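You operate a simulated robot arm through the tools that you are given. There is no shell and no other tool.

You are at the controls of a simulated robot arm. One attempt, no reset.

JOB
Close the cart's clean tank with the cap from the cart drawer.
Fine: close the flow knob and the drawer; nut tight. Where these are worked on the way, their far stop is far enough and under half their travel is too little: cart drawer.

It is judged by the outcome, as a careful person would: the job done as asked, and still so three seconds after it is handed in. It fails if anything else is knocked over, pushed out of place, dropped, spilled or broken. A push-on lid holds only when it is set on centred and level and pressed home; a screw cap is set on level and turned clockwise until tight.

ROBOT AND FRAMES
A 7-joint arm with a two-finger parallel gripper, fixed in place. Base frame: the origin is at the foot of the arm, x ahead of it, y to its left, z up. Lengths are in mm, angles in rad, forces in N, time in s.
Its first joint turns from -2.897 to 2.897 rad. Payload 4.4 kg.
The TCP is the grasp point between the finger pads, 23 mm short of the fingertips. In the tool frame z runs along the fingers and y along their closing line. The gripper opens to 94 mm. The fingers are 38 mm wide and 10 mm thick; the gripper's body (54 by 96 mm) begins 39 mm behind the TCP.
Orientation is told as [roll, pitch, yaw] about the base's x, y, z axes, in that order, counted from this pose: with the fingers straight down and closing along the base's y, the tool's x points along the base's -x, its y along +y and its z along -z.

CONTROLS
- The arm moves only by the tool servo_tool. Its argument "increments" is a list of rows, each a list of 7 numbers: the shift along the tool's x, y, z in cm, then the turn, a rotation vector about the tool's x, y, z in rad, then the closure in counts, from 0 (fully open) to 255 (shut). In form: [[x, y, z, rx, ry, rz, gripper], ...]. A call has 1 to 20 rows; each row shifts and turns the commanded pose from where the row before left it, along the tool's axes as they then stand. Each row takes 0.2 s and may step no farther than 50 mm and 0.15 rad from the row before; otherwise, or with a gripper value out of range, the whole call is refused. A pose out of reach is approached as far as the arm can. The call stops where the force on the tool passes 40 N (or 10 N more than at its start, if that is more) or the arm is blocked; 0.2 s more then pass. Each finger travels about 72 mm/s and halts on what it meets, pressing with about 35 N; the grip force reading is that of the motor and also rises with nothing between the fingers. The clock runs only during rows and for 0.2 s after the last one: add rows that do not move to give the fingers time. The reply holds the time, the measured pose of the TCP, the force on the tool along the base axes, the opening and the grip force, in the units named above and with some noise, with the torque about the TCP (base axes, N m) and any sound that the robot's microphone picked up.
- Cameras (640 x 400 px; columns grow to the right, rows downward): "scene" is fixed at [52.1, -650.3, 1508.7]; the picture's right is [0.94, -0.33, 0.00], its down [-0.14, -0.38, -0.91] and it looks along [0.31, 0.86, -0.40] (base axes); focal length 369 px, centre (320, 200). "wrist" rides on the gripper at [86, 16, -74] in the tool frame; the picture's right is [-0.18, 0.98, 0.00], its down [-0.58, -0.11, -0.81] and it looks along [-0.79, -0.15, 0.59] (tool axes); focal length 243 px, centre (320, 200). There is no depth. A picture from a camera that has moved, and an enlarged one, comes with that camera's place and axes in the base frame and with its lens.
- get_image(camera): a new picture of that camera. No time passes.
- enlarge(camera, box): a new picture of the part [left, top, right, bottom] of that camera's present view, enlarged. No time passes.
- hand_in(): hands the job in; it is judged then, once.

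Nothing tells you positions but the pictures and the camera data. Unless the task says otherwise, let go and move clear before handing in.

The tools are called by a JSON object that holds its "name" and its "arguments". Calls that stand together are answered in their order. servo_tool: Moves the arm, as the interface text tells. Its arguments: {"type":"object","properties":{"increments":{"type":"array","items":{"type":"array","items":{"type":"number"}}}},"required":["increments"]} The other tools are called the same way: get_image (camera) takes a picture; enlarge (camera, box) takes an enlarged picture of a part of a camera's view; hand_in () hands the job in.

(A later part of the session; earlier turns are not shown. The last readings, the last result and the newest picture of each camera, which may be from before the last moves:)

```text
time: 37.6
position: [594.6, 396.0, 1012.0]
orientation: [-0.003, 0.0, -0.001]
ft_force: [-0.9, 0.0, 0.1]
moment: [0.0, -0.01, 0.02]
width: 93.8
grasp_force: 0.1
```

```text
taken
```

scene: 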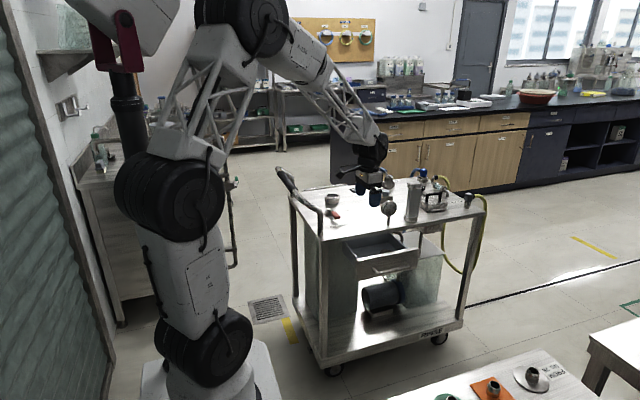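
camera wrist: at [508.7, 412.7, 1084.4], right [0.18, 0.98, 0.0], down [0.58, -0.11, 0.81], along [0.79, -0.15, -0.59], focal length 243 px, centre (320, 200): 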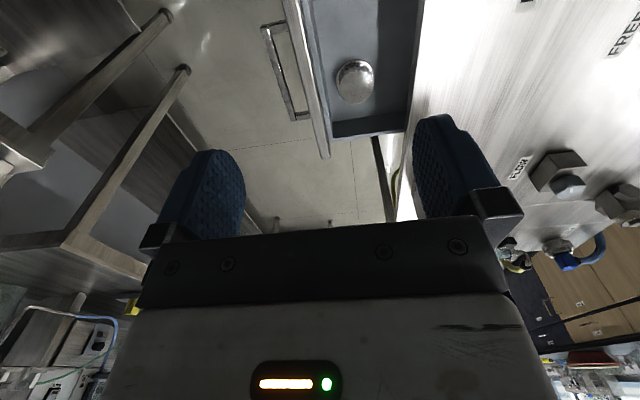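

{"name": "enlarge", "arguments": {"camera": "wrist", "box": [240, 0, 440, 150]}}

{"name": "enlarge", "arguments": {"camera": "wrist", "box": [320, 40, 400, 120]}}

{"name": "enlarge", "arguments": {"camera": "scene", "box": [330, 215, 430, 285]}}

{"name": "enlarge", "arguments": {"camera": "wrist", "box": [500, 130, 640, 230]}}

```text
2.67 times, centred on (340, 75) of wrist
camera zoom: at [508.7, 412.7, 1084.4], right [0.18, 0.98, 0.0], down [0.58, -0.11, 0.81], along [0.79, -0.15, -0.59], focal length 647 px, centre (267, 533)
```

zoom: 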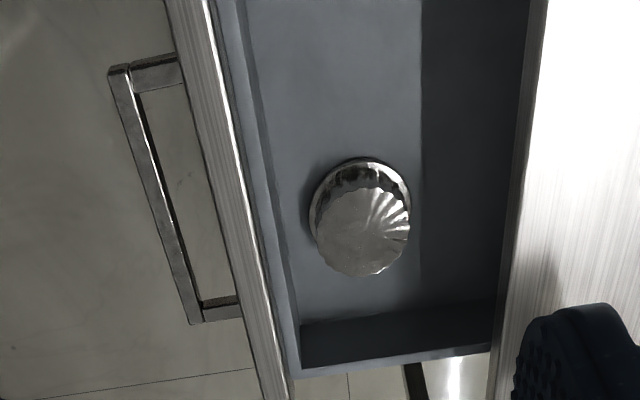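

```text
5.00 times, centred on (360, 80) of wrist
camera zoom: at [508.7, 412.7, 1084.4], right [0.18, 0.98, 0.0], down [0.58, -0.11, 0.81], along [0.79, -0.15, -0.59], focal length 1213 px, centre (120, 800)
```

zoom: 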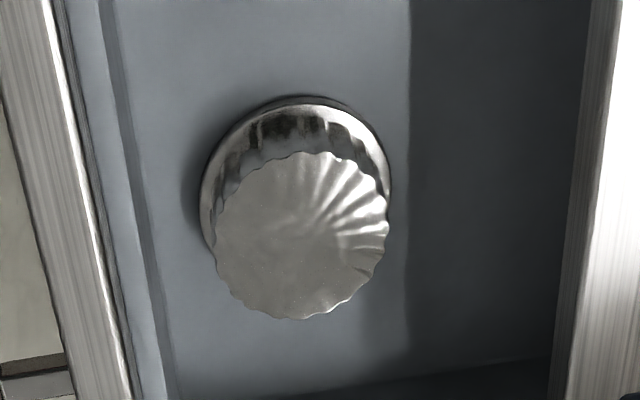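

```text
5.71 times, centred on (380, 250) of scene
camera zoom: at [52.1, -650.3, 1508.7], right [0.94, -0.33, 0.0], down [-0.14, -0.38, -0.91], along [0.31, 0.86, -0.4], focal length 2106 px, centre (-23, -86)
```

zoom: 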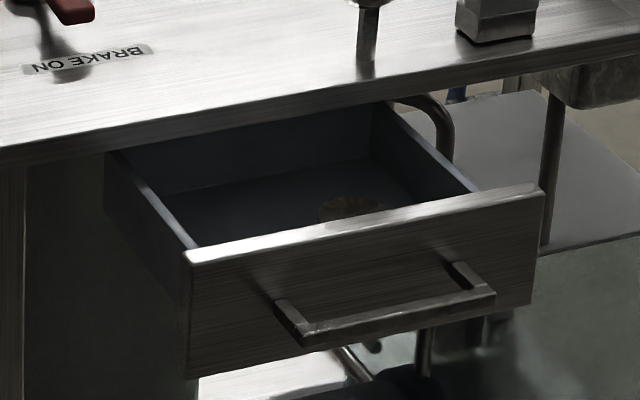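

```text
4.00 times, centred on (570, 180) of wrist
camera zoom: at [508.7, 412.7, 1084.4], right [0.18, 0.98, 0.0], down [0.58, -0.11, 0.81], along [0.79, -0.15, -0.59], focal length 970 px, centre (-680, 280)
```

zoom: 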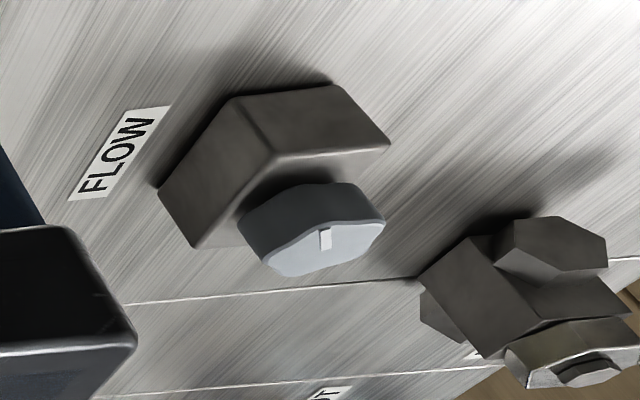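

The cap lies in the drawer at roughly (709, 429): a fluted top over a round brim. I'll go closer to measure it.

{"name": "servo_tool", "arguments": {"increments": [[-0.5, 0.5, 4, 0, 0, 0, 0], [-0.5, 0.5, 4, 0, 0, 0, 0], [-0.5, 0.5, 4, 0, 0, 0, 0], [-0.5, 0.5, 3, 0, 0, 0, 0], [0, 0, 0, 0, 0, 0, 0]]}}

{"name": "get_image", "arguments": {"camera": "wrist"}}

{"name": "enlarge", "arguments": {"camera": "wrist", "box": [240, 50, 400, 150]}}

```text
time: 38.8
position: [615.5, 412.1, 857.3]
orientation: [-0.002, -0.001, 0.001]
ft_force: [0.4, 0.3, 0.4]
moment: [0.0, -0.01, -0.04]
width: 94.2
grasp_force: 0.1
```

```text
taken
camera wrist: at [529.8, 428.5, 930.7], right [0.18, 0.98, 0.0], down [0.58, -0.11, 0.81], along [0.79, -0.15, -0.59], focal length 243 px, centre (320, 200)
```

wrist: 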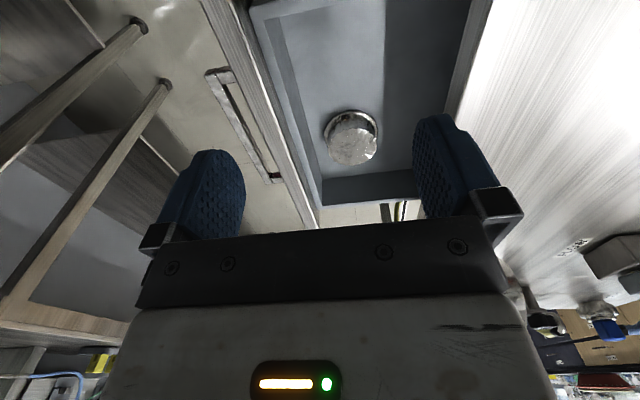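

```text
4.00 times, centred on (320, 100) of wrist
camera zoom: at [529.8, 428.5, 930.7], right [0.18, 0.98, 0.0], down [0.58, -0.11, 0.81], along [0.79, -0.15, -0.59], focal length 970 px, centre (320, 600)
```

zoom: 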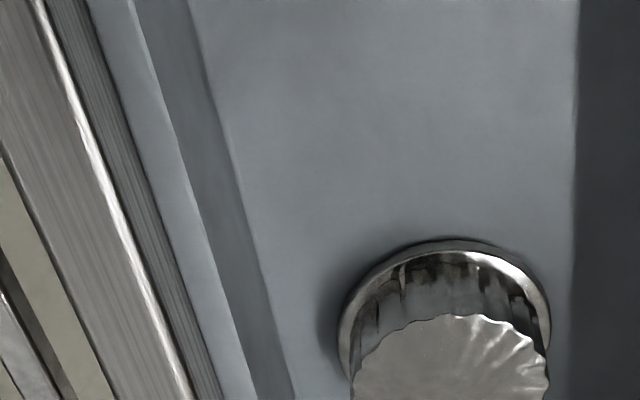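

{"name": "enlarge", "arguments": {"camera": "wrist", "box": [300, 90, 400, 180]}}

```text
4.44 times, centred on (350, 135) of wrist
camera zoom: at [529.8, 428.5, 930.7], right [0.18, 0.98, 0.0], down [0.58, -0.11, 0.81], along [0.79, -0.15, -0.59], focal length 1078 px, centre (187, 489)
```

zoom: 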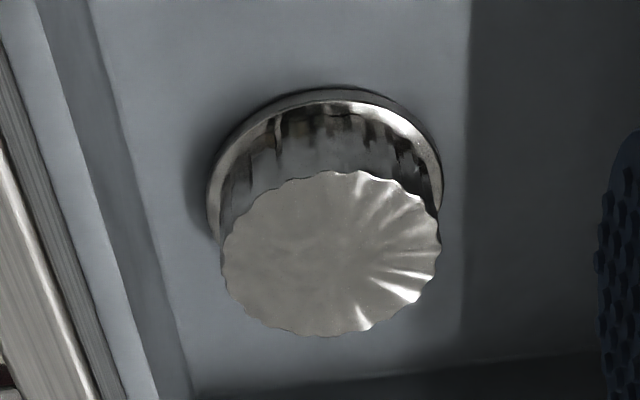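

The cap has a ~60 mm flange and a ~54 mm fluted body; the neck's rim is about 59 mm, with a 75 mm ring nut around it. I'll zoom on the FILL fitting and the other parts using the fixed camera.

{"name": "enlarge", "arguments": {"camera": "scene", "box": [320, 188, 346, 208]}}

{"name": "enlarge", "arguments": {"camera": "scene", "box": [410, 160, 450, 190]}}

{"name": "enlarge", "arguments": {"camera": "scene", "box": [372, 172, 412, 202]}}

{"name": "enlarge", "arguments": {"camera": "scene", "box": [425, 175, 485, 220]}}

```text
16.00 times, centred on (333, 198) of scene
camera zoom: at [52.1, -650.3, 1508.7], right [0.94, -0.33, 0.0], down [-0.14, -0.38, -0.91], along [0.31, 0.86, -0.4], focal length 5898 px, centre (112, 232)
```

zoom: 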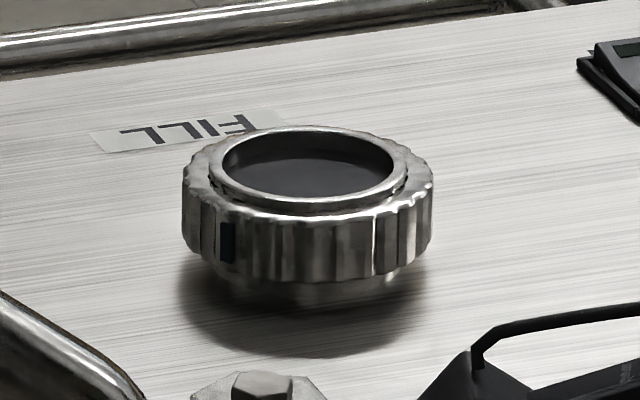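

```text
13.33 times, centred on (430, 175) of scene
camera zoom: at [52.1, -650.3, 1508.7], right [0.94, -0.33, 0.0], down [-0.14, -0.38, -0.91], along [0.31, 0.86, -0.4], focal length 4915 px, centre (-1147, 533)
```

zoom: 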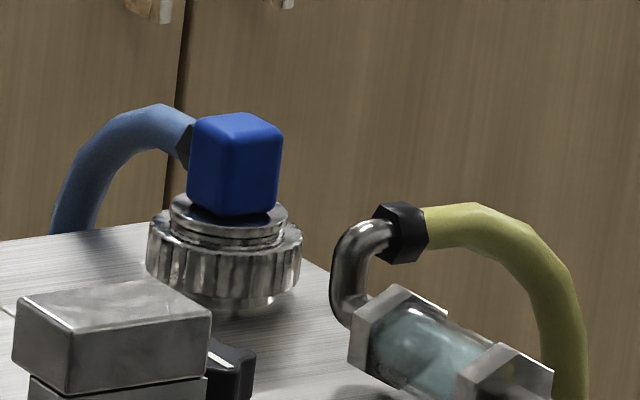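

```text
13.33 times, centred on (392, 187) of scene
camera zoom: at [52.1, -650.3, 1508.7], right [0.94, -0.33, 0.0], down [-0.14, -0.38, -0.91], along [0.31, 0.86, -0.4], focal length 4915 px, centre (-640, 373)
```

zoom: 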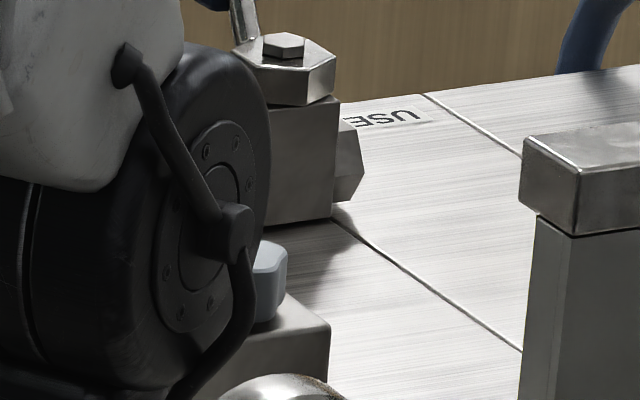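

```text
8.89 times, centred on (455, 198) of scene
camera zoom: at [52.1, -650.3, 1508.7], right [0.94, -0.33, 0.0], down [-0.14, -0.38, -0.91], along [0.31, 0.86, -0.4], focal length 3276 px, centre (-880, 222)
```

zoom: 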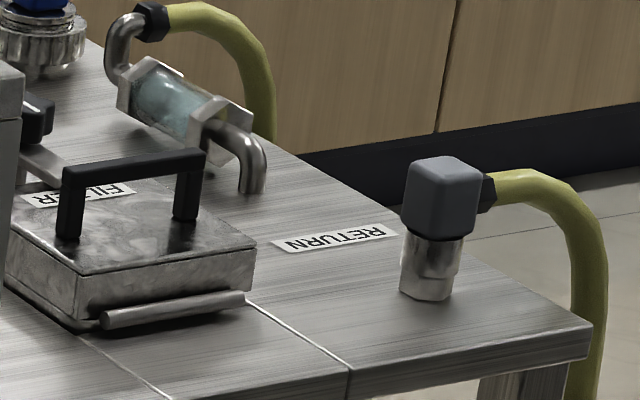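

{"name": "enlarge", "arguments": {"camera": "scene", "box": [416, 168, 436, 184]}}

{"name": "enlarge", "arguments": {"camera": "scene", "box": [324, 190, 342, 204]}}

{"name": "enlarge", "arguments": {"camera": "scene", "box": [280, 170, 340, 215]}}

```text
16.00 times, centred on (426, 176) of scene
camera zoom: at [52.1, -650.3, 1508.7], right [0.94, -0.33, 0.0], down [-0.14, -0.38, -0.91], along [0.31, 0.86, -0.4], focal length 5898 px, centre (-1376, 584)
```

zoom: 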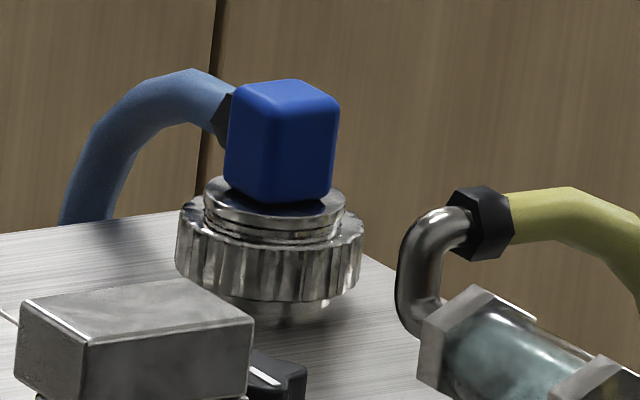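

```text
16.00 times, centred on (333, 197) of scene
camera zoom: at [52.1, -650.3, 1508.7], right [0.94, -0.33, 0.0], down [-0.14, -0.38, -0.91], along [0.31, 0.86, -0.4], focal length 5898 px, centre (112, 248)
```

zoom: 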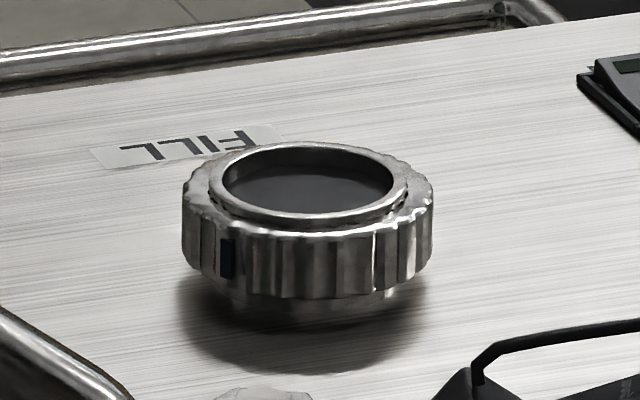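

```text
8.89 times, centred on (310, 192) of scene
camera zoom: at [52.1, -650.3, 1508.7], right [0.94, -0.33, 0.0], down [-0.14, -0.38, -0.91], along [0.31, 0.86, -0.4], focal length 3276 px, centre (409, 267)
```

zoom: 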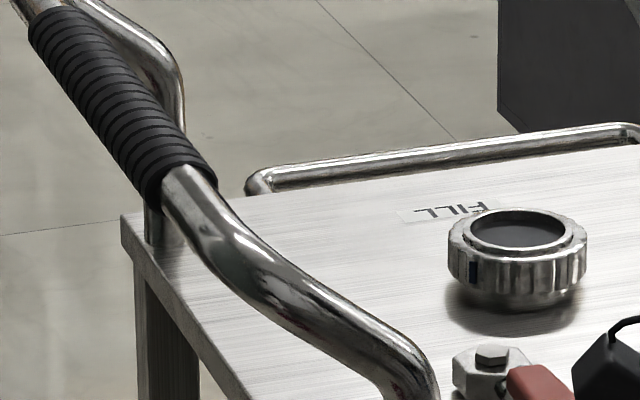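

The mate at OUT shows the same idea: a flange sits on the neck's rim inside the ring nut. I'll pick up the cap first: turn the tool 90° so the fingers close along x and view the cap from above.

{"name": "servo_tool", "arguments": {"increments": [[0, 0, -3, 0, 0, 0, 0], [0, 0, -3, 0, 0, 0, 0], [0, 0, 0, 0, 0, -0.15, 0], [0, 0, 0, 0, 0, -0.15, 0], [0, 0, 0, 0, 0, -0.15, 0], [0, 0, 0, 0, 0, -0.15, 0], [0, 0, 0, 0, 0, -0.15, 0], [0, 0, 0, 0, 0, -0.15, 0], [0, 0, 0, 0, 0, -0.15, 0], [0, 0, 0, 0, 0, -0.15, 0], [0, 0, 0, 0, 0, -0.15, 0], [0, 0, 0, 0, 0, -0.15, 0], [0, 0, 0, 0, 0, -0.07, 0], [0, -4.8, 0, 0, 0, 0, 0], [1, -4.8, 0, 0, 0, 0, 0], [0, 0, 0, 0, 0, 0, 0]]}}

{"name": "get_image", "arguments": {"camera": "wrist"}}

{"name": "enlarge", "arguments": {"camera": "wrist", "box": [240, 50, 400, 150]}}

```text
time: 42.2
position: [714.5, 404.2, 923.0]
orientation: [0.0, 0.002, 1.572]
ft_force: [-1.2, 0.6, 0.2]
moment: [-0.02, 0.01, -0.02]
width: 94.1
grasp_force: 0.1
```

```text
taken
camera wrist: at [699.3, 317.6, 994.4], right [-0.98, 0.18, 0.0], down [0.11, 0.58, 0.81], along [0.15, 0.79, -0.59], focal length 243 px, centre (320, 200)
```

wrist: 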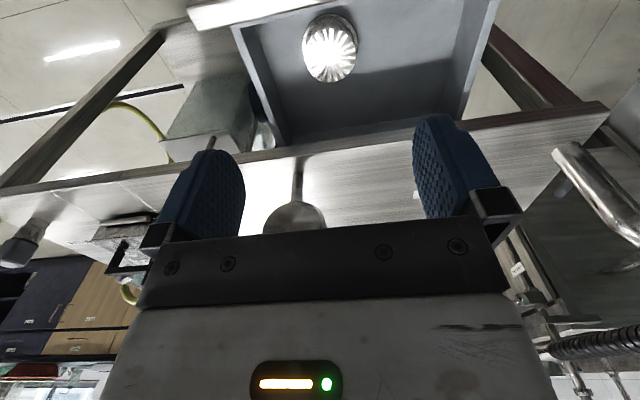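

```text
4.00 times, centred on (320, 100) of wrist
camera zoom: at [699.3, 317.6, 994.4], right [-0.98, 0.18, 0.0], down [0.11, 0.58, 0.81], along [0.15, 0.79, -0.59], focal length 970 px, centre (320, 600)
```

zoom: 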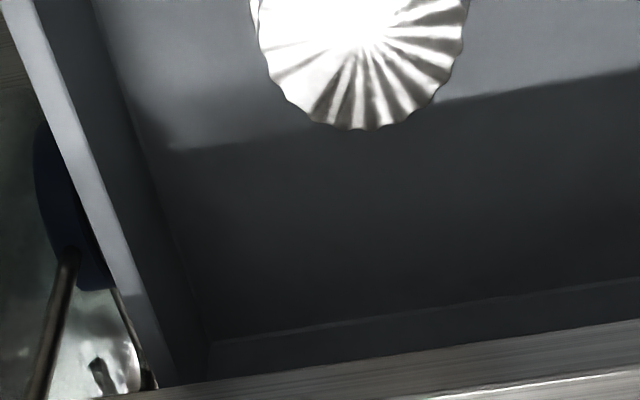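

{"name": "enlarge", "arguments": {"camera": "wrist", "box": [280, 0, 380, 100]}}

{"name": "enlarge", "arguments": {"camera": "wrist", "box": [160, 0, 640, 240]}}

```text
4.00 times, centred on (330, 50) of wrist
camera zoom: at [699.3, 317.6, 994.4], right [-0.98, 0.18, 0.0], down [0.11, 0.58, 0.81], along [0.15, 0.79, -0.59], focal length 970 px, centre (280, 800)
```

zoom: 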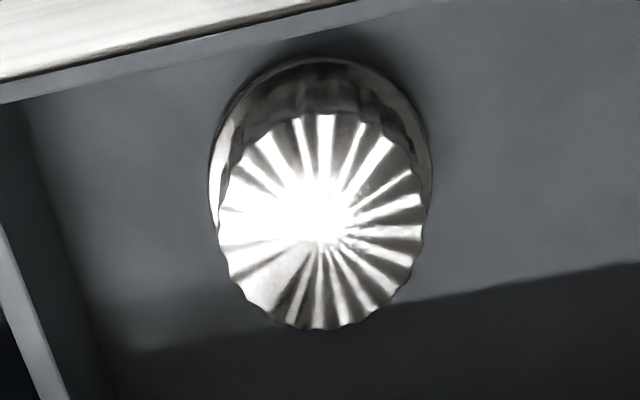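

```text
1.33 times, centred on (400, 120) of wrist
camera zoom: at [699.3, 317.6, 994.4], right [-0.98, 0.18, 0.0], down [0.11, 0.58, 0.81], along [0.15, 0.79, -0.59], focal length 324 px, centre (213, 307)
```

zoom: 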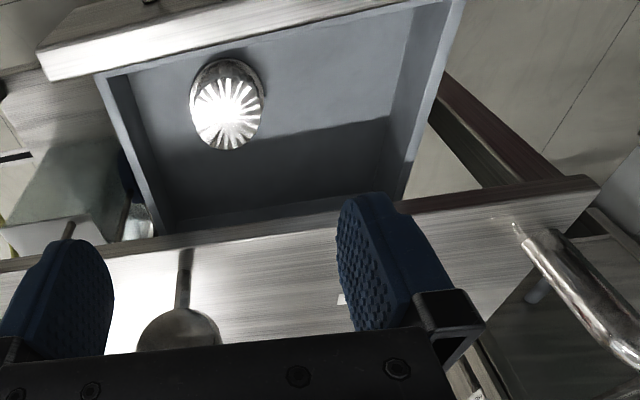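

The cap's top centre is at (711, 430, 727). I'll move over it and descend part way.

{"name": "servo_tool", "arguments": {"increments": [[-1.3, 0.18, 3, 0, 0, 0, 0], [-1.3, 0.17, 3, 0, 0, 0, 0], [0, 0, 4, 0, 0, 0, 0], [0, 0, 3, 0, 0, 0, 0], [0, 0, 0, 0, 0, 0, 0]]}}

{"name": "get_image", "arguments": {"camera": "wrist"}}

{"name": "enlarge", "arguments": {"camera": "scene", "box": [340, 205, 430, 275]}}

```text
time: 43.4
position: [711.1, 430.2, 791.4]
orientation: [0.0, 0.001, 1.571]
ft_force: [0.4, 0.1, 0.8]
moment: [-0.01, 0.01, -0.01]
width: 93.9
grasp_force: 0.0
```

```text
taken
camera wrist: at [694.7, 343.4, 864.5], right [-0.98, 0.18, 0.0], down [0.11, 0.58, 0.81], along [0.15, 0.79, -0.59], focal length 243 px, centre (320, 200)
```

wrist: 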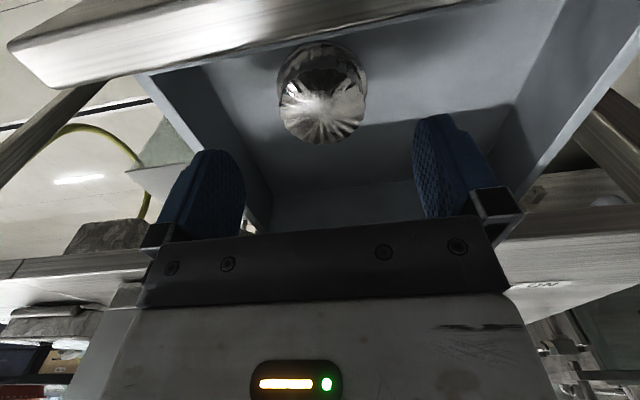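

```text
5.71 times, centred on (385, 240) of scene
camera zoom: at [52.1, -650.3, 1508.7], right [0.94, -0.33, 0.0], down [-0.14, -0.38, -0.91], along [0.31, 0.86, -0.4], focal length 2106 px, centre (-51, -29)
```

zoom: 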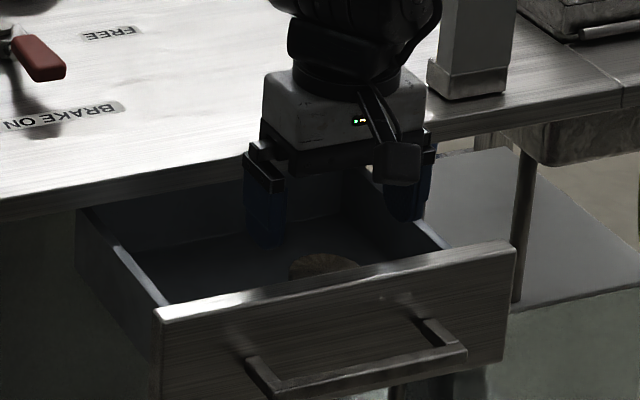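

{"name": "servo_tool", "arguments": {"increments": [[0, 0, 2, 0, 0, 0, 0], [0, 0, 2, 0, 0, 0, 0], [0, 0, 1, 0, 0, 0, 0], [0, 0, 0.7, 0, 0, 0, 0], [0, 0, 0, 0, 0, 0, 0]]}}

{"name": "get_image", "arguments": {"camera": "wrist"}}

```text
time: 44.6
position: [710.2, 428.6, 732.1]
orientation: [-0.001, 0.001, 1.571]
ft_force: [-0.3, -0.1, 0.1]
moment: [-0.03, 0.0, -0.03]
width: 94.0
grasp_force: 0.0
```

```text
taken
camera wrist: at [693.6, 343.0, 805.4], right [-0.98, 0.18, 0.0], down [0.11, 0.58, 0.81], along [0.15, 0.79, -0.59], focal length 243 px, centre (320, 200)
```

wrist: 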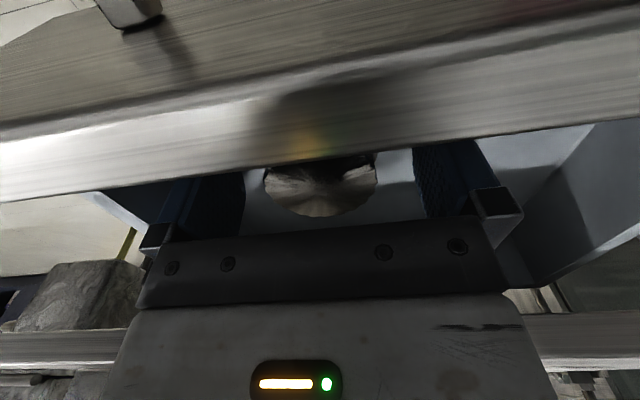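

{"name": "servo_tool", "arguments": {"increments": [[0, 0, 0, 0, 0, 0, 120], [0, 0, 0, 0, 0, 0, 180], [0, 0, 0, 0, 0, 0, 255], [0, 0, 0, 0, 0, 0, 255], [0, 0, 0, 0, 0, 0, 255]]}}

{"name": "enlarge", "arguments": {"camera": "wrist", "box": [220, 120, 460, 240]}}

```text
time: 45.8
position: [708.8, 429.4, 733.5]
orientation: [0.001, 0.001, 1.571]
ft_force: [-0.1, -0.6, -0.3]
moment: [0.02, -0.02, 0.01]
width: 58.9
grasp_force: 34.8
```

```text
2.67 times, centred on (340, 180) of wrist
camera zoom: at [693.5, 343.0, 805.3], right [-0.98, 0.18, 0.0], down [0.11, 0.58, 0.81], along [0.15, 0.79, -0.59], focal length 647 px, centre (267, 253)
```

zoom: 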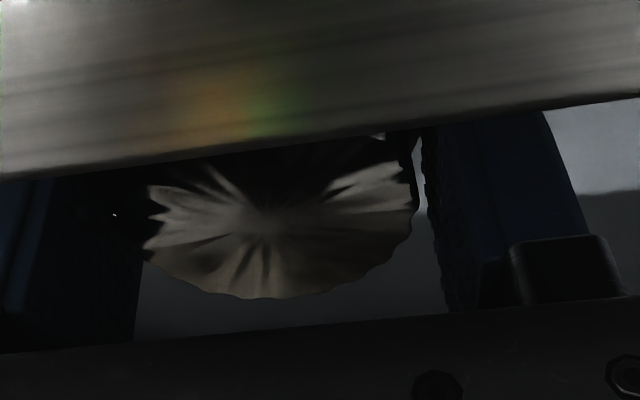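

{"name": "servo_tool", "arguments": {"increments": [[0, 0, -1, 0, 0, 0, 255], [0, 0, -2, 0, 0, 0, 255], [0, 0, -3, 0, 0, 0, 255], [0, 0, 0, 0, 0, 0, 255]]}}

{"name": "enlarge", "arguments": {"camera": "wrist", "box": [200, 80, 440, 240]}}

{"name": "enlarge", "arguments": {"camera": "scene", "box": [360, 205, 410, 240]}}

```text
time: 46.8
position: [709.2, 430.6, 792.2]
orientation: [0.0, 0.001, 1.571]
ft_force: [-0.1, -0.4, -2.1]
moment: [-0.03, -0.01, 0.0]
width: 58.7
grasp_force: 35.7
```

```text
2.50 times, centred on (320, 160) of wrist
camera zoom: at [693.1, 345.1, 865.1], right [-0.98, 0.18, 0.0], down [0.11, 0.58, 0.81], along [0.15, 0.79, -0.59], focal length 606 px, centre (320, 300)
```

zoom: 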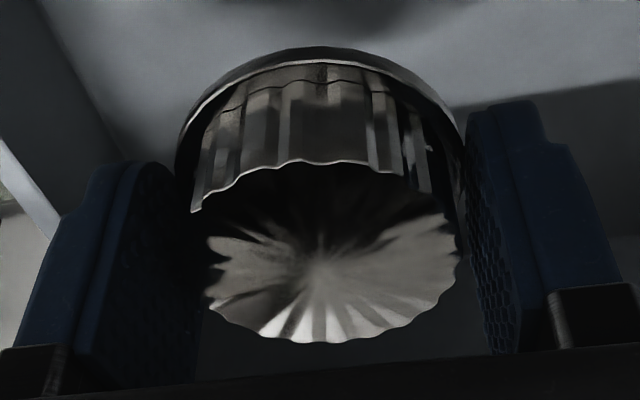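

```text
11.43 times, centred on (385, 222) of scene
camera zoom: at [52.1, -650.3, 1508.7], right [0.94, -0.33, 0.0], down [-0.14, -0.38, -0.91], along [0.31, 0.86, -0.4], focal length 4213 px, centre (-423, -57)
```

zoom: 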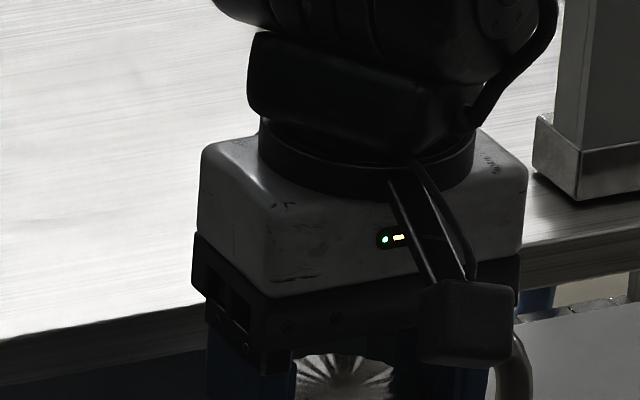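

The cap came up, but the fingers hold it only by its flange edge (58.8 mm). I'll set it back down and regrip higher, on the fluted body.

{"name": "servo_tool", "arguments": {"increments": [[0, 0, 3, 0, 0, 0, 255], [0, 0, 2, 0, 0, 0, 255], [0, 0, 1, 0, 0, 0, 255], [0, 0, 0, 0, 0, 0, 255], [0, 0, 0, 0, 0, 0, 40], [0, 0, 0, 0, 0, 0, 40], [0, 0, -0.6, 0, 0, 0, 40], [0, 0, 0, 0, 0, 0, 120], [0, 0, 0, 0, 0, 0, 255], [0, 0, 0, 0, 0, 0, 255], [0, 0, 0, 0, 0, 0, 255]]}}

```text
time: 49.2
position: [709.8, 430.0, 738.6]
orientation: [-0.001, 0.001, 1.571]
ft_force: [-0.6, 0.2, -0.7]
moment: [0.0, 0.02, -0.01]
width: 51.9
grasp_force: 34.6
```

{"name": "servo_tool", "arguments": {"increments": [[0, 0, -1, 0, 0, 0, 255], [0, 0, -2, 0, 0, 0, 255], [0, 0, -4, 0, 0, 0, 255], [0, 0, -4, 0, 0, 0, 255], [0, 0, -4, 0, 0, 0, 255], [0, 0, -4, 0, 0, 0, 255], [0, 0, 0, 0, 0, 0, 255]]}}

{"name": "enlarge", "arguments": {"camera": "wrist", "box": [200, 80, 440, 240]}}

{"name": "enlarge", "arguments": {"camera": "scene", "box": [355, 190, 425, 240]}}

```text
time: 50.8
position: [709.4, 431.6, 927.5]
orientation: [0.0, 0.002, 1.57]
ft_force: [0.5, -0.8, -1.3]
moment: [0.0, 0.0, 0.01]
width: 52.1
grasp_force: 34.7
```

```text
2.50 times, centred on (320, 160) of wrist
camera zoom: at [692.4, 345.2, 1000.8], right [-0.98, 0.18, 0.0], down [0.11, 0.58, 0.81], along [0.15, 0.79, -0.59], focal length 606 px, centre (320, 300)
```

zoom: 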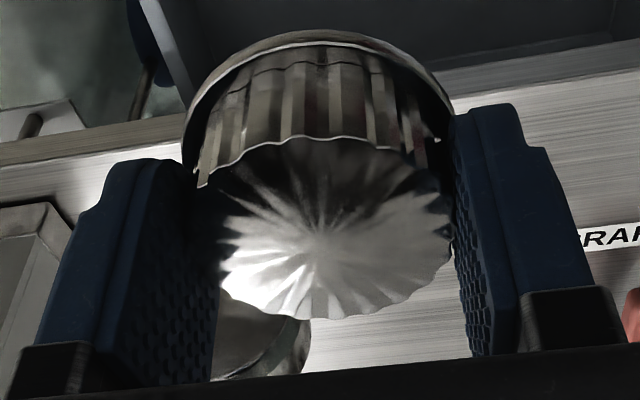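

```text
8.00 times, centred on (390, 215) of scene
camera zoom: at [52.1, -650.3, 1508.7], right [0.94, -0.33, 0.0], down [-0.14, -0.38, -0.91], along [0.31, 0.86, -0.4], focal length 2949 px, centre (-240, 80)
```

zoom: 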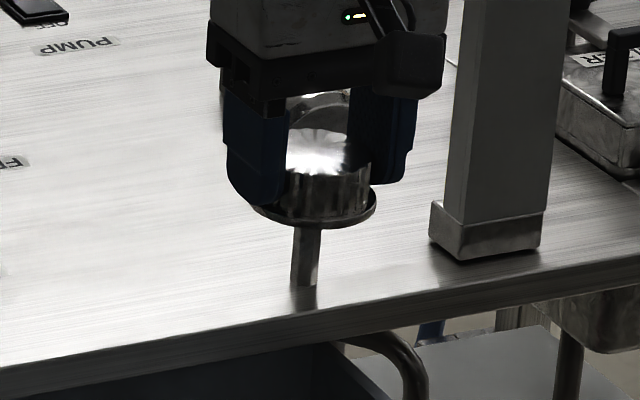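

The cap now sits firmly in the fingers, flange below the tips. I'll back off, tilt it toward the fixed camera and inspect its underside.

{"name": "servo_tool", "arguments": {"increments": [[2, 0, -4, 0, 0, 0, 255], [2, 0, -4, 0, 0, 0, 255], [2, 0, -4, 0, 0, 0, 255], [2, 0, 0, 0, 0, 0, 255], [0, 0, 0, 0, 0.1, 0, 255], [0, 0, 0, 0, 0.1, 0, 255], [0, 0, 0, 0, 0.1, 0, 255], [0, 0, 0, 0, 0.1, 0, 255], [0, 0, 0, 0, 0.1, 0, 255], [0, 0, 0, 0, 0.1, 0, 255], [0, 0, 0, 0, 0.1, 0, 255], [0, 0, 0, 0, 0.1, 0, 255], [0, 0, 0, 0, 0.1, 0, 255], [0, 0, 0, 0, 0.1, 0, 255], [0, 0, 0, 0, 0, 0, 255]]}}

{"name": "get_image", "arguments": {"camera": "scene"}}

```text
time: 54.0
position: [710.4, 349.1, 1049.3]
orientation: [0.0, 1.003, 1.57]
ft_force: [-0.1, 0.1, -1.5]
moment: [0.01, 0.01, -0.02]
width: 51.9
grasp_force: 35.3
```

```text
taken
```

scene: 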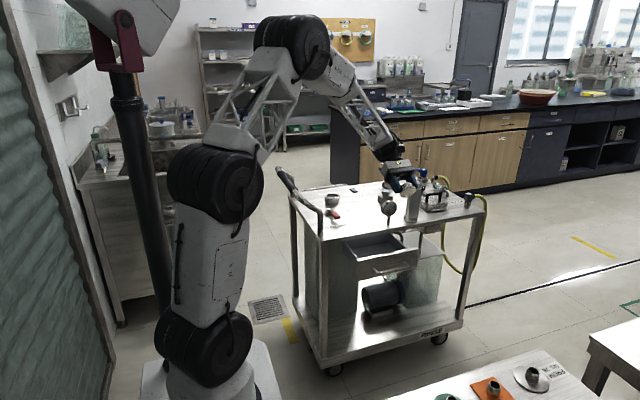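

{"name": "enlarge", "arguments": {"camera": "scene", "box": [384, 165, 432, 201]}}

```text
11.11 times, centred on (408, 183) of scene
camera zoom: at [52.1, -650.3, 1508.7], right [0.94, -0.33, 0.0], down [-0.14, -0.38, -0.91], along [0.31, 0.86, -0.4], focal length 4096 px, centre (-658, 389)
```

zoom: 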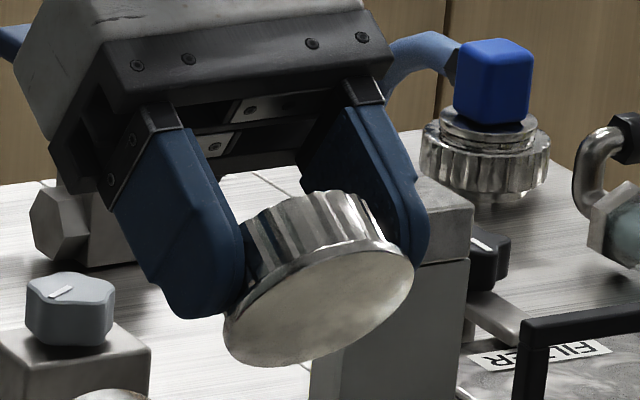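

The underside is a flat blind disc, so this cap is a flanged blank that sits on the neck and is held by the ring nut. I'll level it and carry it over toward FILL, high up.

{"name": "servo_tool", "arguments": {"increments": [[0, 0, 0, 0, -0.1, 0, 255], [0, 0, 0, 0, -0.1, 0, 255], [0, 0, 0, 0, -0.1, 0, 255], [0, 0, 0, 0, -0.1, 0, 255], [0, 0, 0, 0, -0.1, 0, 255], [0, 0, 0, 0, -0.1, 0, 255], [0, 0, 0, 0, -0.1, 0, 255], [0, 0, 0, 0, -0.1, 0, 255], [0, 0, 0, 0, -0.1, 0, 255], [0, 0, 0, 0, -0.1, 0, 255]]}}

{"name": "servo_tool", "arguments": {"increments": [[-3.5, 0.68, 0, 0, 0, 0, 255], [-4, 0.68, 0, 0, 0, 0, 255], [-4, 0.68, 0, 0, 0, 0, 255], [-4, 0.68, 0, 0, 0, 0, 255], [-4, 0.68, 0, 0, 0, 0, 255], [-4, 0.68, 0, 0, 0, 0, 255], [-4, 0.68, 0, 0, 0, 0, 255], [-4, 0.68, 0, 0, 0, 0, 255], [-4, 0.68, 0, 0, 0, 0, 255], [-4, 0.68, 0, 0, 0, 0, 255], [-4, 0.68, 0, 0, 0, 0, 255], [-4, 0, 0, 0, 0, 0, 255], [0, 0, 0, 0, 0, 0, 255]]}}

{"name": "get_image", "arguments": {"camera": "wrist"}}

{"name": "get_image", "arguments": {"camera": "scene"}}

```text
time: 56.2
position: [709.6, 349.5, 1049.2]
orientation: [-0.001, 0.002, 1.569]
ft_force: [0.8, -0.2, -1.2]
moment: [0.01, 0.0, 0.0]
width: 51.9
grasp_force: 35.0
```

```text
time: 59.0
position: [636.9, 823.7, 1048.4]
orientation: [0.0, 0.0, 1.571]
ft_force: [-0.1, -0.1, -1.0]
moment: [-0.02, -0.02, 0.02]
width: 52.3
grasp_force: 34.8
```

```text
taken
camera wrist: at [619.8, 738.6, 1120.1], right [-0.98, 0.18, 0.0], down [0.11, 0.58, 0.8], along [0.15, 0.79, -0.59], focal length 243 px, centre (320, 200)
```

wrist: 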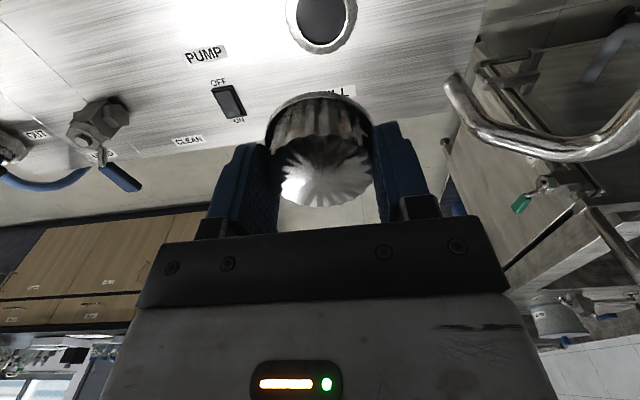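

```text
taken
```

scene: 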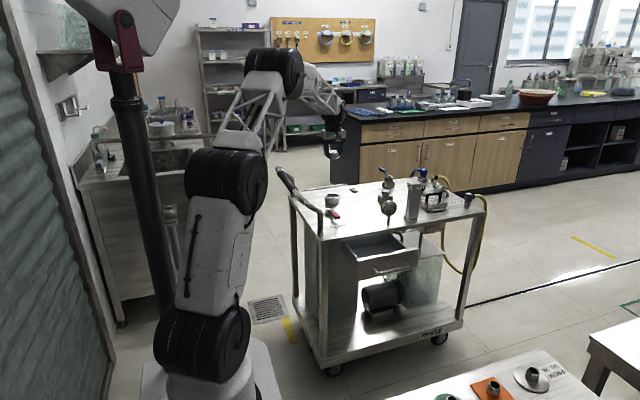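

Reach is fine here. I'll zoom on the neck from this viewpoint to refine its position.

{"name": "enlarge", "arguments": {"camera": "wrist", "box": [270, 0, 370, 62]}}

{"name": "enlarge", "arguments": {"camera": "wrist", "box": [230, 80, 410, 220]}}

```text
6.40 times, centred on (320, 31) of wrist
camera zoom: at [619.8, 738.6, 1120.1], right [-0.98, 0.18, 0.0], down [0.11, 0.58, 0.8], along [0.15, 0.79, -0.59], focal length 1553 px, centre (320, 1282)
```

zoom: 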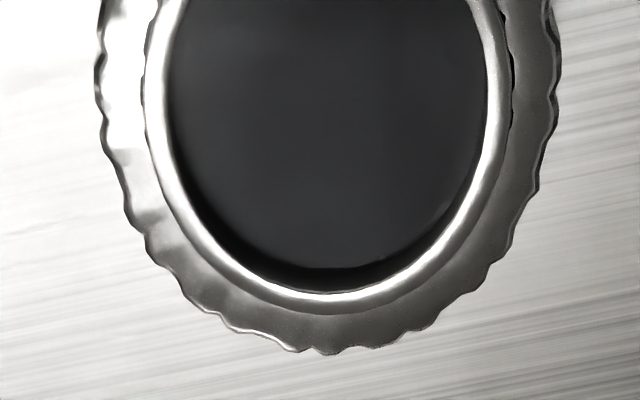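

```text
2.86 times, centred on (320, 150) of wrist
camera zoom: at [619.8, 738.6, 1120.1], right [-0.98, 0.18, 0.0], down [0.11, 0.58, 0.8], along [0.15, 0.79, -0.59], focal length 693 px, centre (320, 343)
```

zoom: 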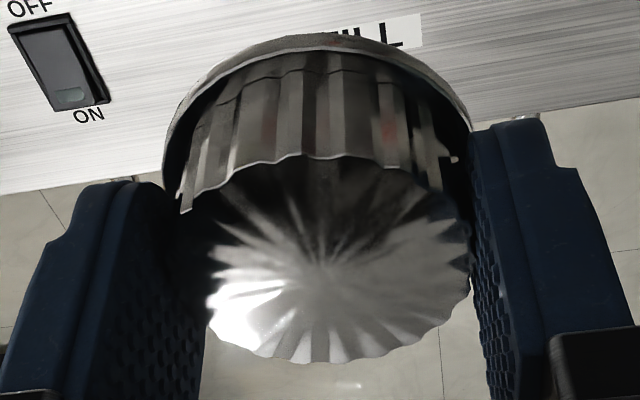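

{"name": "servo_tool", "arguments": {"increments": [[0, 0, 4, 0, 0, 0, 255], [0, 0, 4, 0, 0, 0, 255], [0, 0, 4, 0, 0, 0, 255], [0, 0, 3, 0, 0, 0, 255], [0, 0, 0, 0, 0, 0, 255]]}}

{"name": "get_image", "arguments": {"camera": "wrist"}}

{"name": "enlarge", "arguments": {"camera": "scene", "box": [315, 170, 355, 210]}}

{"name": "enlarge", "arguments": {"camera": "wrist", "box": [230, 40, 410, 220]}}

```text
time: 60.2
position: [638.8, 824.6, 897.6]
orientation: [-0.001, 0.0, 1.571]
ft_force: [-0.1, 0.4, -0.6]
moment: [-0.01, 0.0, -0.01]
width: 52.1
grasp_force: 34.9
```

```text
taken
camera wrist: at [621.8, 739.4, 969.8], right [-0.98, 0.18, 0.0], down [0.11, 0.58, 0.81], along [0.15, 0.79, -0.59], focal length 243 px, centre (320, 200)
```

wrist: 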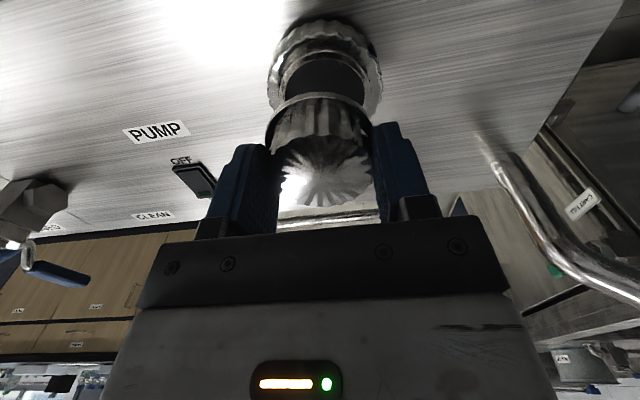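

```text
10.00 times, centred on (335, 190) of scene
camera zoom: at [52.1, -650.3, 1508.7], right [0.94, -0.33, 0.0], down [-0.14, -0.38, -0.91], along [0.31, 0.86, -0.4], focal length 3686 px, centre (170, 300)
```

zoom: 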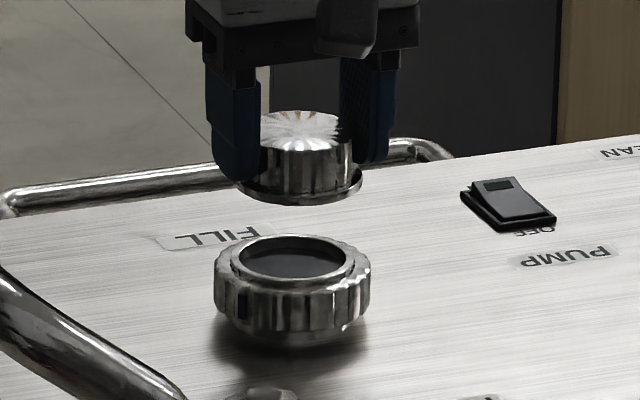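

```text
2.22 times, centred on (320, 130) of wrist
camera zoom: at [621.8, 739.4, 969.8], right [-0.98, 0.18, 0.0], down [0.11, 0.58, 0.81], along [0.15, 0.79, -0.59], focal length 539 px, centre (320, 356)
```

zoom: 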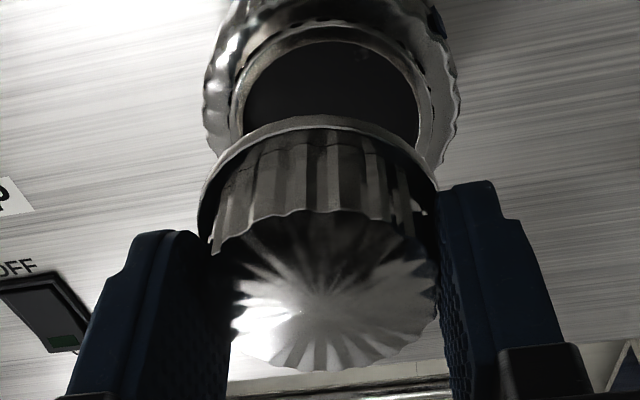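

The cap sits about 4 mm off in +x and +y relative to the neck. I'll correct, descend to about 10 mm above the rim and compare again.

{"name": "servo_tool", "arguments": {"increments": [[0.4, 0.38, 0, 0, 0, 0, 255], [0, 0, 1.2, 0, 0, 0, 255], [0, 0, 1.0, 0, 0, 0, 255], [0, 0, 0, 0, 0, 0, 255]]}}

{"name": "enlarge", "arguments": {"camera": "scene", "box": [319, 180, 349, 208]}}

{"name": "enlarge", "arguments": {"camera": "wrist", "box": [230, 30, 410, 190]}}

```text
time: 61.2
position: [631.3, 821.1, 875.9]
orientation: [0.001, 0.001, 1.571]
ft_force: [0.6, 0.1, -0.2]
moment: [0.0, 0.02, -0.01]
width: 51.9
grasp_force: 35.0
```

```text
14.29 times, centred on (334, 194) of scene
camera zoom: at [52.1, -650.3, 1508.7], right [0.94, -0.33, 0.0], down [-0.14, -0.38, -0.91], along [0.31, 0.86, -0.4], focal length 5266 px, centre (120, 286)
```

zoom: 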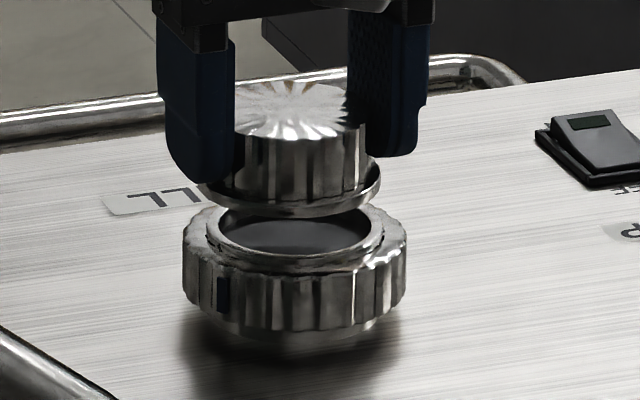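

```text
2.50 times, centred on (320, 110) of wrist
camera zoom: at [615.2, 734.5, 949.4], right [-0.98, 0.18, 0.0], down [0.11, 0.58, 0.81], along [0.15, 0.79, -0.59], focal length 606 px, centre (320, 425)
```

zoom: 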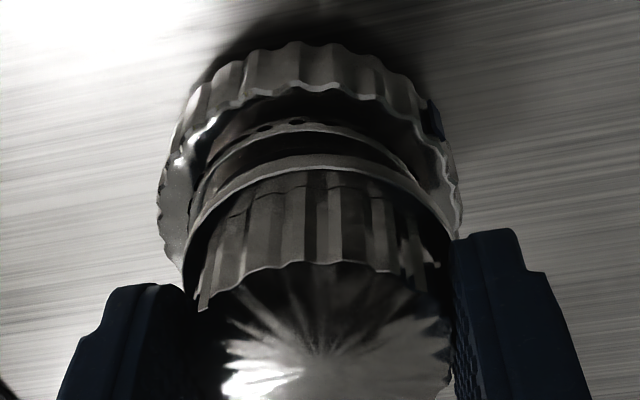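

Now it's about 2.7 mm short in x. Correcting and checking again.

{"name": "servo_tool", "arguments": {"increments": [[-0.07, -0.26, 0, 0, 0, 0, 255], [0, 0, 0, 0, 0, 0, 255], [0, 0, 0, 0, 0, 0, 255]]}}

{"name": "enlarge", "arguments": {"camera": "scene", "box": [319, 184, 347, 206]}}

{"name": "enlarge", "arguments": {"camera": "wrist", "box": [260, 30, 380, 110]}}

```text
time: 62.0
position: [634.2, 822.9, 876.5]
orientation: [-0.002, 0.0, 1.572]
ft_force: [-0.2, -0.8, -1.0]
moment: [-0.01, 0.04, 0.0]
width: 51.9
grasp_force: 34.5
```

```text
16.00 times, centred on (333, 195) of scene
camera zoom: at [52.1, -650.3, 1508.7], right [0.94, -0.33, 0.0], down [-0.14, -0.38, -0.91], along [0.31, 0.86, -0.4], focal length 5898 px, centre (112, 280)
```

zoom: 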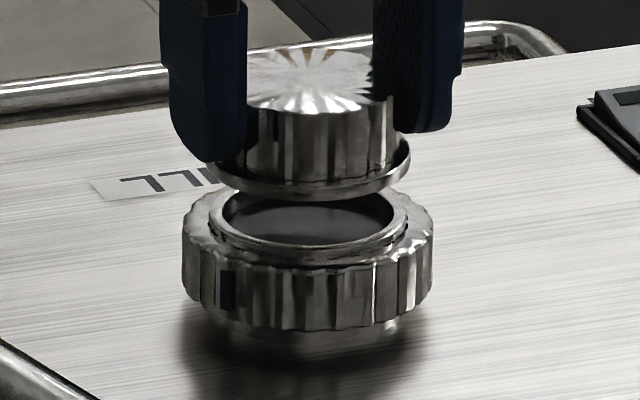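

```text
5.00 times, centred on (320, 70) of wrist
camera zoom: at [617.7, 735.7, 949.5], right [-0.98, 0.18, 0.0], down [0.11, 0.58, 0.81], along [0.15, 0.79, -0.59], focal length 1213 px, centre (320, 850)
```

zoom: 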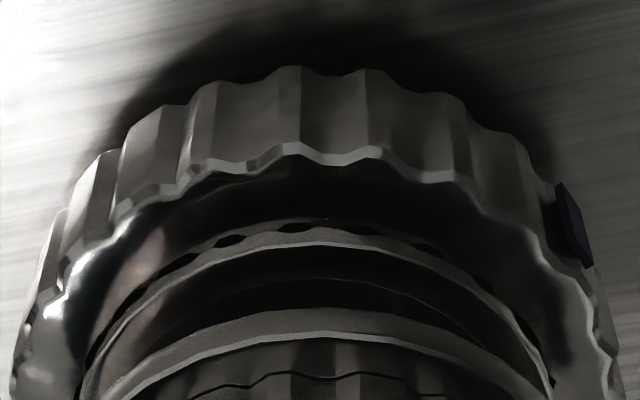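

Aligned now. Descending slowly onto the rim.

{"name": "servo_tool", "arguments": {"increments": [[0, 0, 0.5, 0, 0, 0, 255], [0, 0, 0.5, 0, 0, 0, 255], [0, 0, 0.1, 0, 0, 0, 255], [0, 0, 0.1, 0, 0, 0, 255], [0, 0, 0, 0, 0, 0, 255]]}}

{"name": "enlarge", "arguments": {"camera": "scene", "box": [319, 184, 347, 206]}}

{"name": "enlarge", "arguments": {"camera": "wrist", "box": [250, 40, 390, 140]}}

```text
time: 63.2
position: [633.2, 820.7, 863.2]
orientation: [0.0, 0.002, 1.57]
ft_force: [-0.3, 0.6, -0.7]
moment: [0.02, -0.02, 0.01]
width: 52.0
grasp_force: 34.9
```

```text
16.00 times, centred on (333, 195) of scene
camera zoom: at [52.1, -650.3, 1508.7], right [0.94, -0.33, 0.0], down [-0.14, -0.38, -0.91], along [0.31, 0.86, -0.4], focal length 5898 px, centre (112, 280)
```

zoom: 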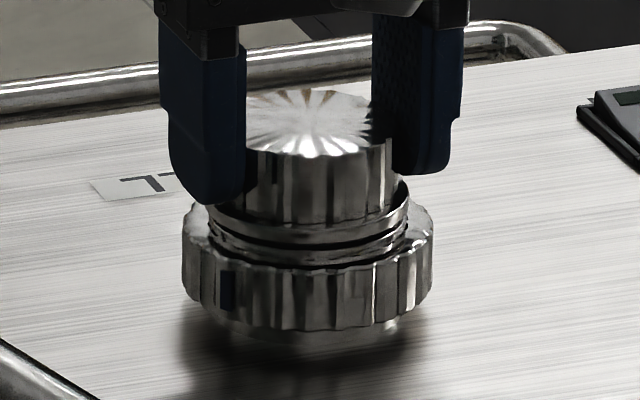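

```text
4.00 times, centred on (320, 90) of wrist
camera zoom: at [617.3, 735.2, 936.6], right [-0.98, 0.18, 0.0], down [0.11, 0.58, 0.81], along [0.15, 0.79, -0.59], focal length 970 px, centre (320, 640)
```

zoom: 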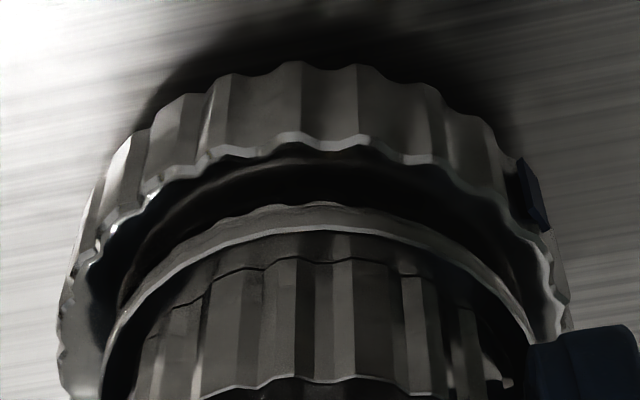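

{"name": "servo_tool", "arguments": {"increments": [[0, 0, 0.1, 0, 0, 0, 255], [0, 0, 0.1, 0, 0, 0, 255], [0, 0, 0, 0, 0, 0, 255]]}}

{"name": "enlarge", "arguments": {"camera": "scene", "box": [319, 184, 347, 206]}}

```text
time: 64.0
position: [635.6, 820.7, 860.5]
orientation: [-0.001, 0.002, 1.571]
ft_force: [0.3, -0.2, -0.5]
moment: [0.05, 0.03, -0.01]
width: 52.0
grasp_force: 35.0
```

```text
16.00 times, centred on (333, 195) of scene
camera zoom: at [52.1, -650.3, 1508.7], right [0.94, -0.33, 0.0], down [-0.14, -0.38, -0.91], along [0.31, 0.86, -0.4], focal length 5898 px, centre (112, 280)
```

zoom: 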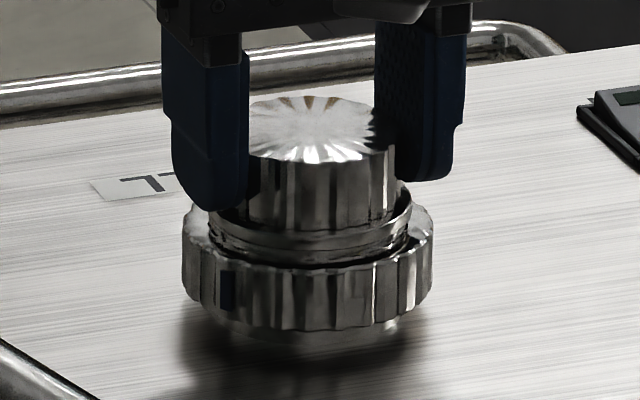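

{"name": "servo_tool", "arguments": {"increments": [[0, 0.05, 0.1, 0, 0, 0, 255], [0, 0, 0, 0, 0, 0, 255]]}}

{"name": "servo_tool", "arguments": {"increments": [[0, 0, 0.1, 0, 0, 0, 255], [0, 0, 0, 0, 0, 0, 255]]}}

{"name": "enlarge", "arguments": {"camera": "scene", "box": [319, 184, 347, 206]}}

```text
time: 64.6
position: [635.1, 821.1, 860.8]
orientation: [0.001, 0.001, 1.572]
ft_force: [0.5, 0.1, 0.8]
moment: [-0.02, -0.04, 0.0]
width: 52.0
grasp_force: 35.2
```

```text
time: 65.2
position: [634.9, 821.6, 861.4]
orientation: [-0.001, 0.0, 1.57]
ft_force: [2.2, -3.9, 16.0]
moment: [-0.36, 0.28, 0.08]
width: 52.3
grasp_force: 35.1
```

```text
16.00 times, centred on (333, 195) of scene
camera zoom: at [52.1, -650.3, 1508.7], right [0.94, -0.33, 0.0], down [-0.14, -0.38, -0.91], along [0.31, 0.86, -0.4], focal length 5898 px, centre (112, 280)
```

zoom: 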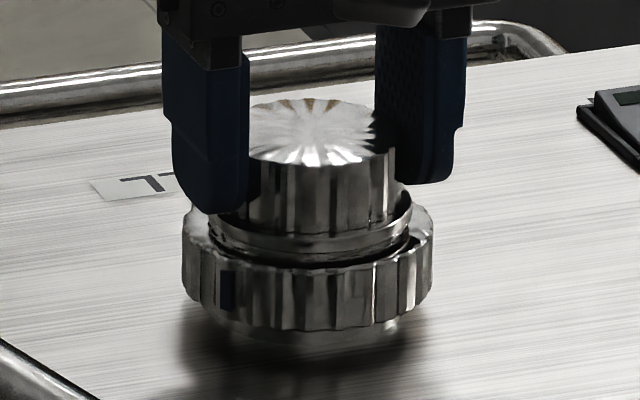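

Contact is made (16 N). Checking alignment from the wrist camera before pressing.

{"name": "enlarge", "arguments": {"camera": "wrist", "box": [250, 40, 390, 140]}}

{"name": "enlarge", "arguments": {"camera": "scene", "box": [324, 190, 342, 204]}}

```text
4.00 times, centred on (320, 90) of wrist
camera zoom: at [618.2, 734.8, 933.5], right [-0.98, 0.18, 0.0], down [0.11, 0.58, 0.81], along [0.15, 0.79, -0.59], focal length 970 px, centre (320, 640)
```

zoom: 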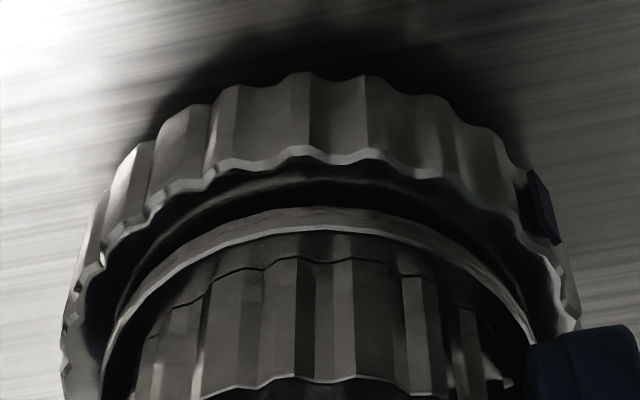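

```text
16.00 times, centred on (333, 197) of scene
camera zoom: at [52.1, -650.3, 1508.7], right [0.94, -0.33, 0.0], down [-0.14, -0.38, -0.91], along [0.31, 0.86, -0.4], focal length 5898 px, centre (112, 248)
```

zoom: 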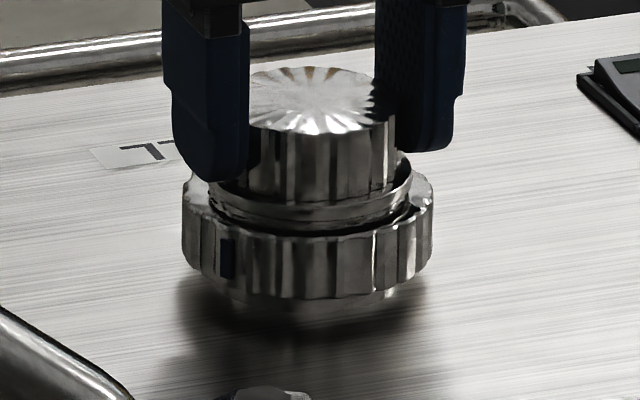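

{"name": "servo_tool", "arguments": {"increments": [[0, 0, 0.05, 0, 0, 0, 255], [0, 0, 0.03, 0, 0, 0, 255], [0, 0, 0, 0, 0, 0, 255]]}}

```text
time: 66.0
position: [634.1, 821.1, 860.8]
orientation: [-0.002, 0.0, 1.571]
ft_force: [17.8, 7.0, 21.9]
moment: [-0.01, 0.01, 0.02]
width: 52.1
grasp_force: 34.9
```

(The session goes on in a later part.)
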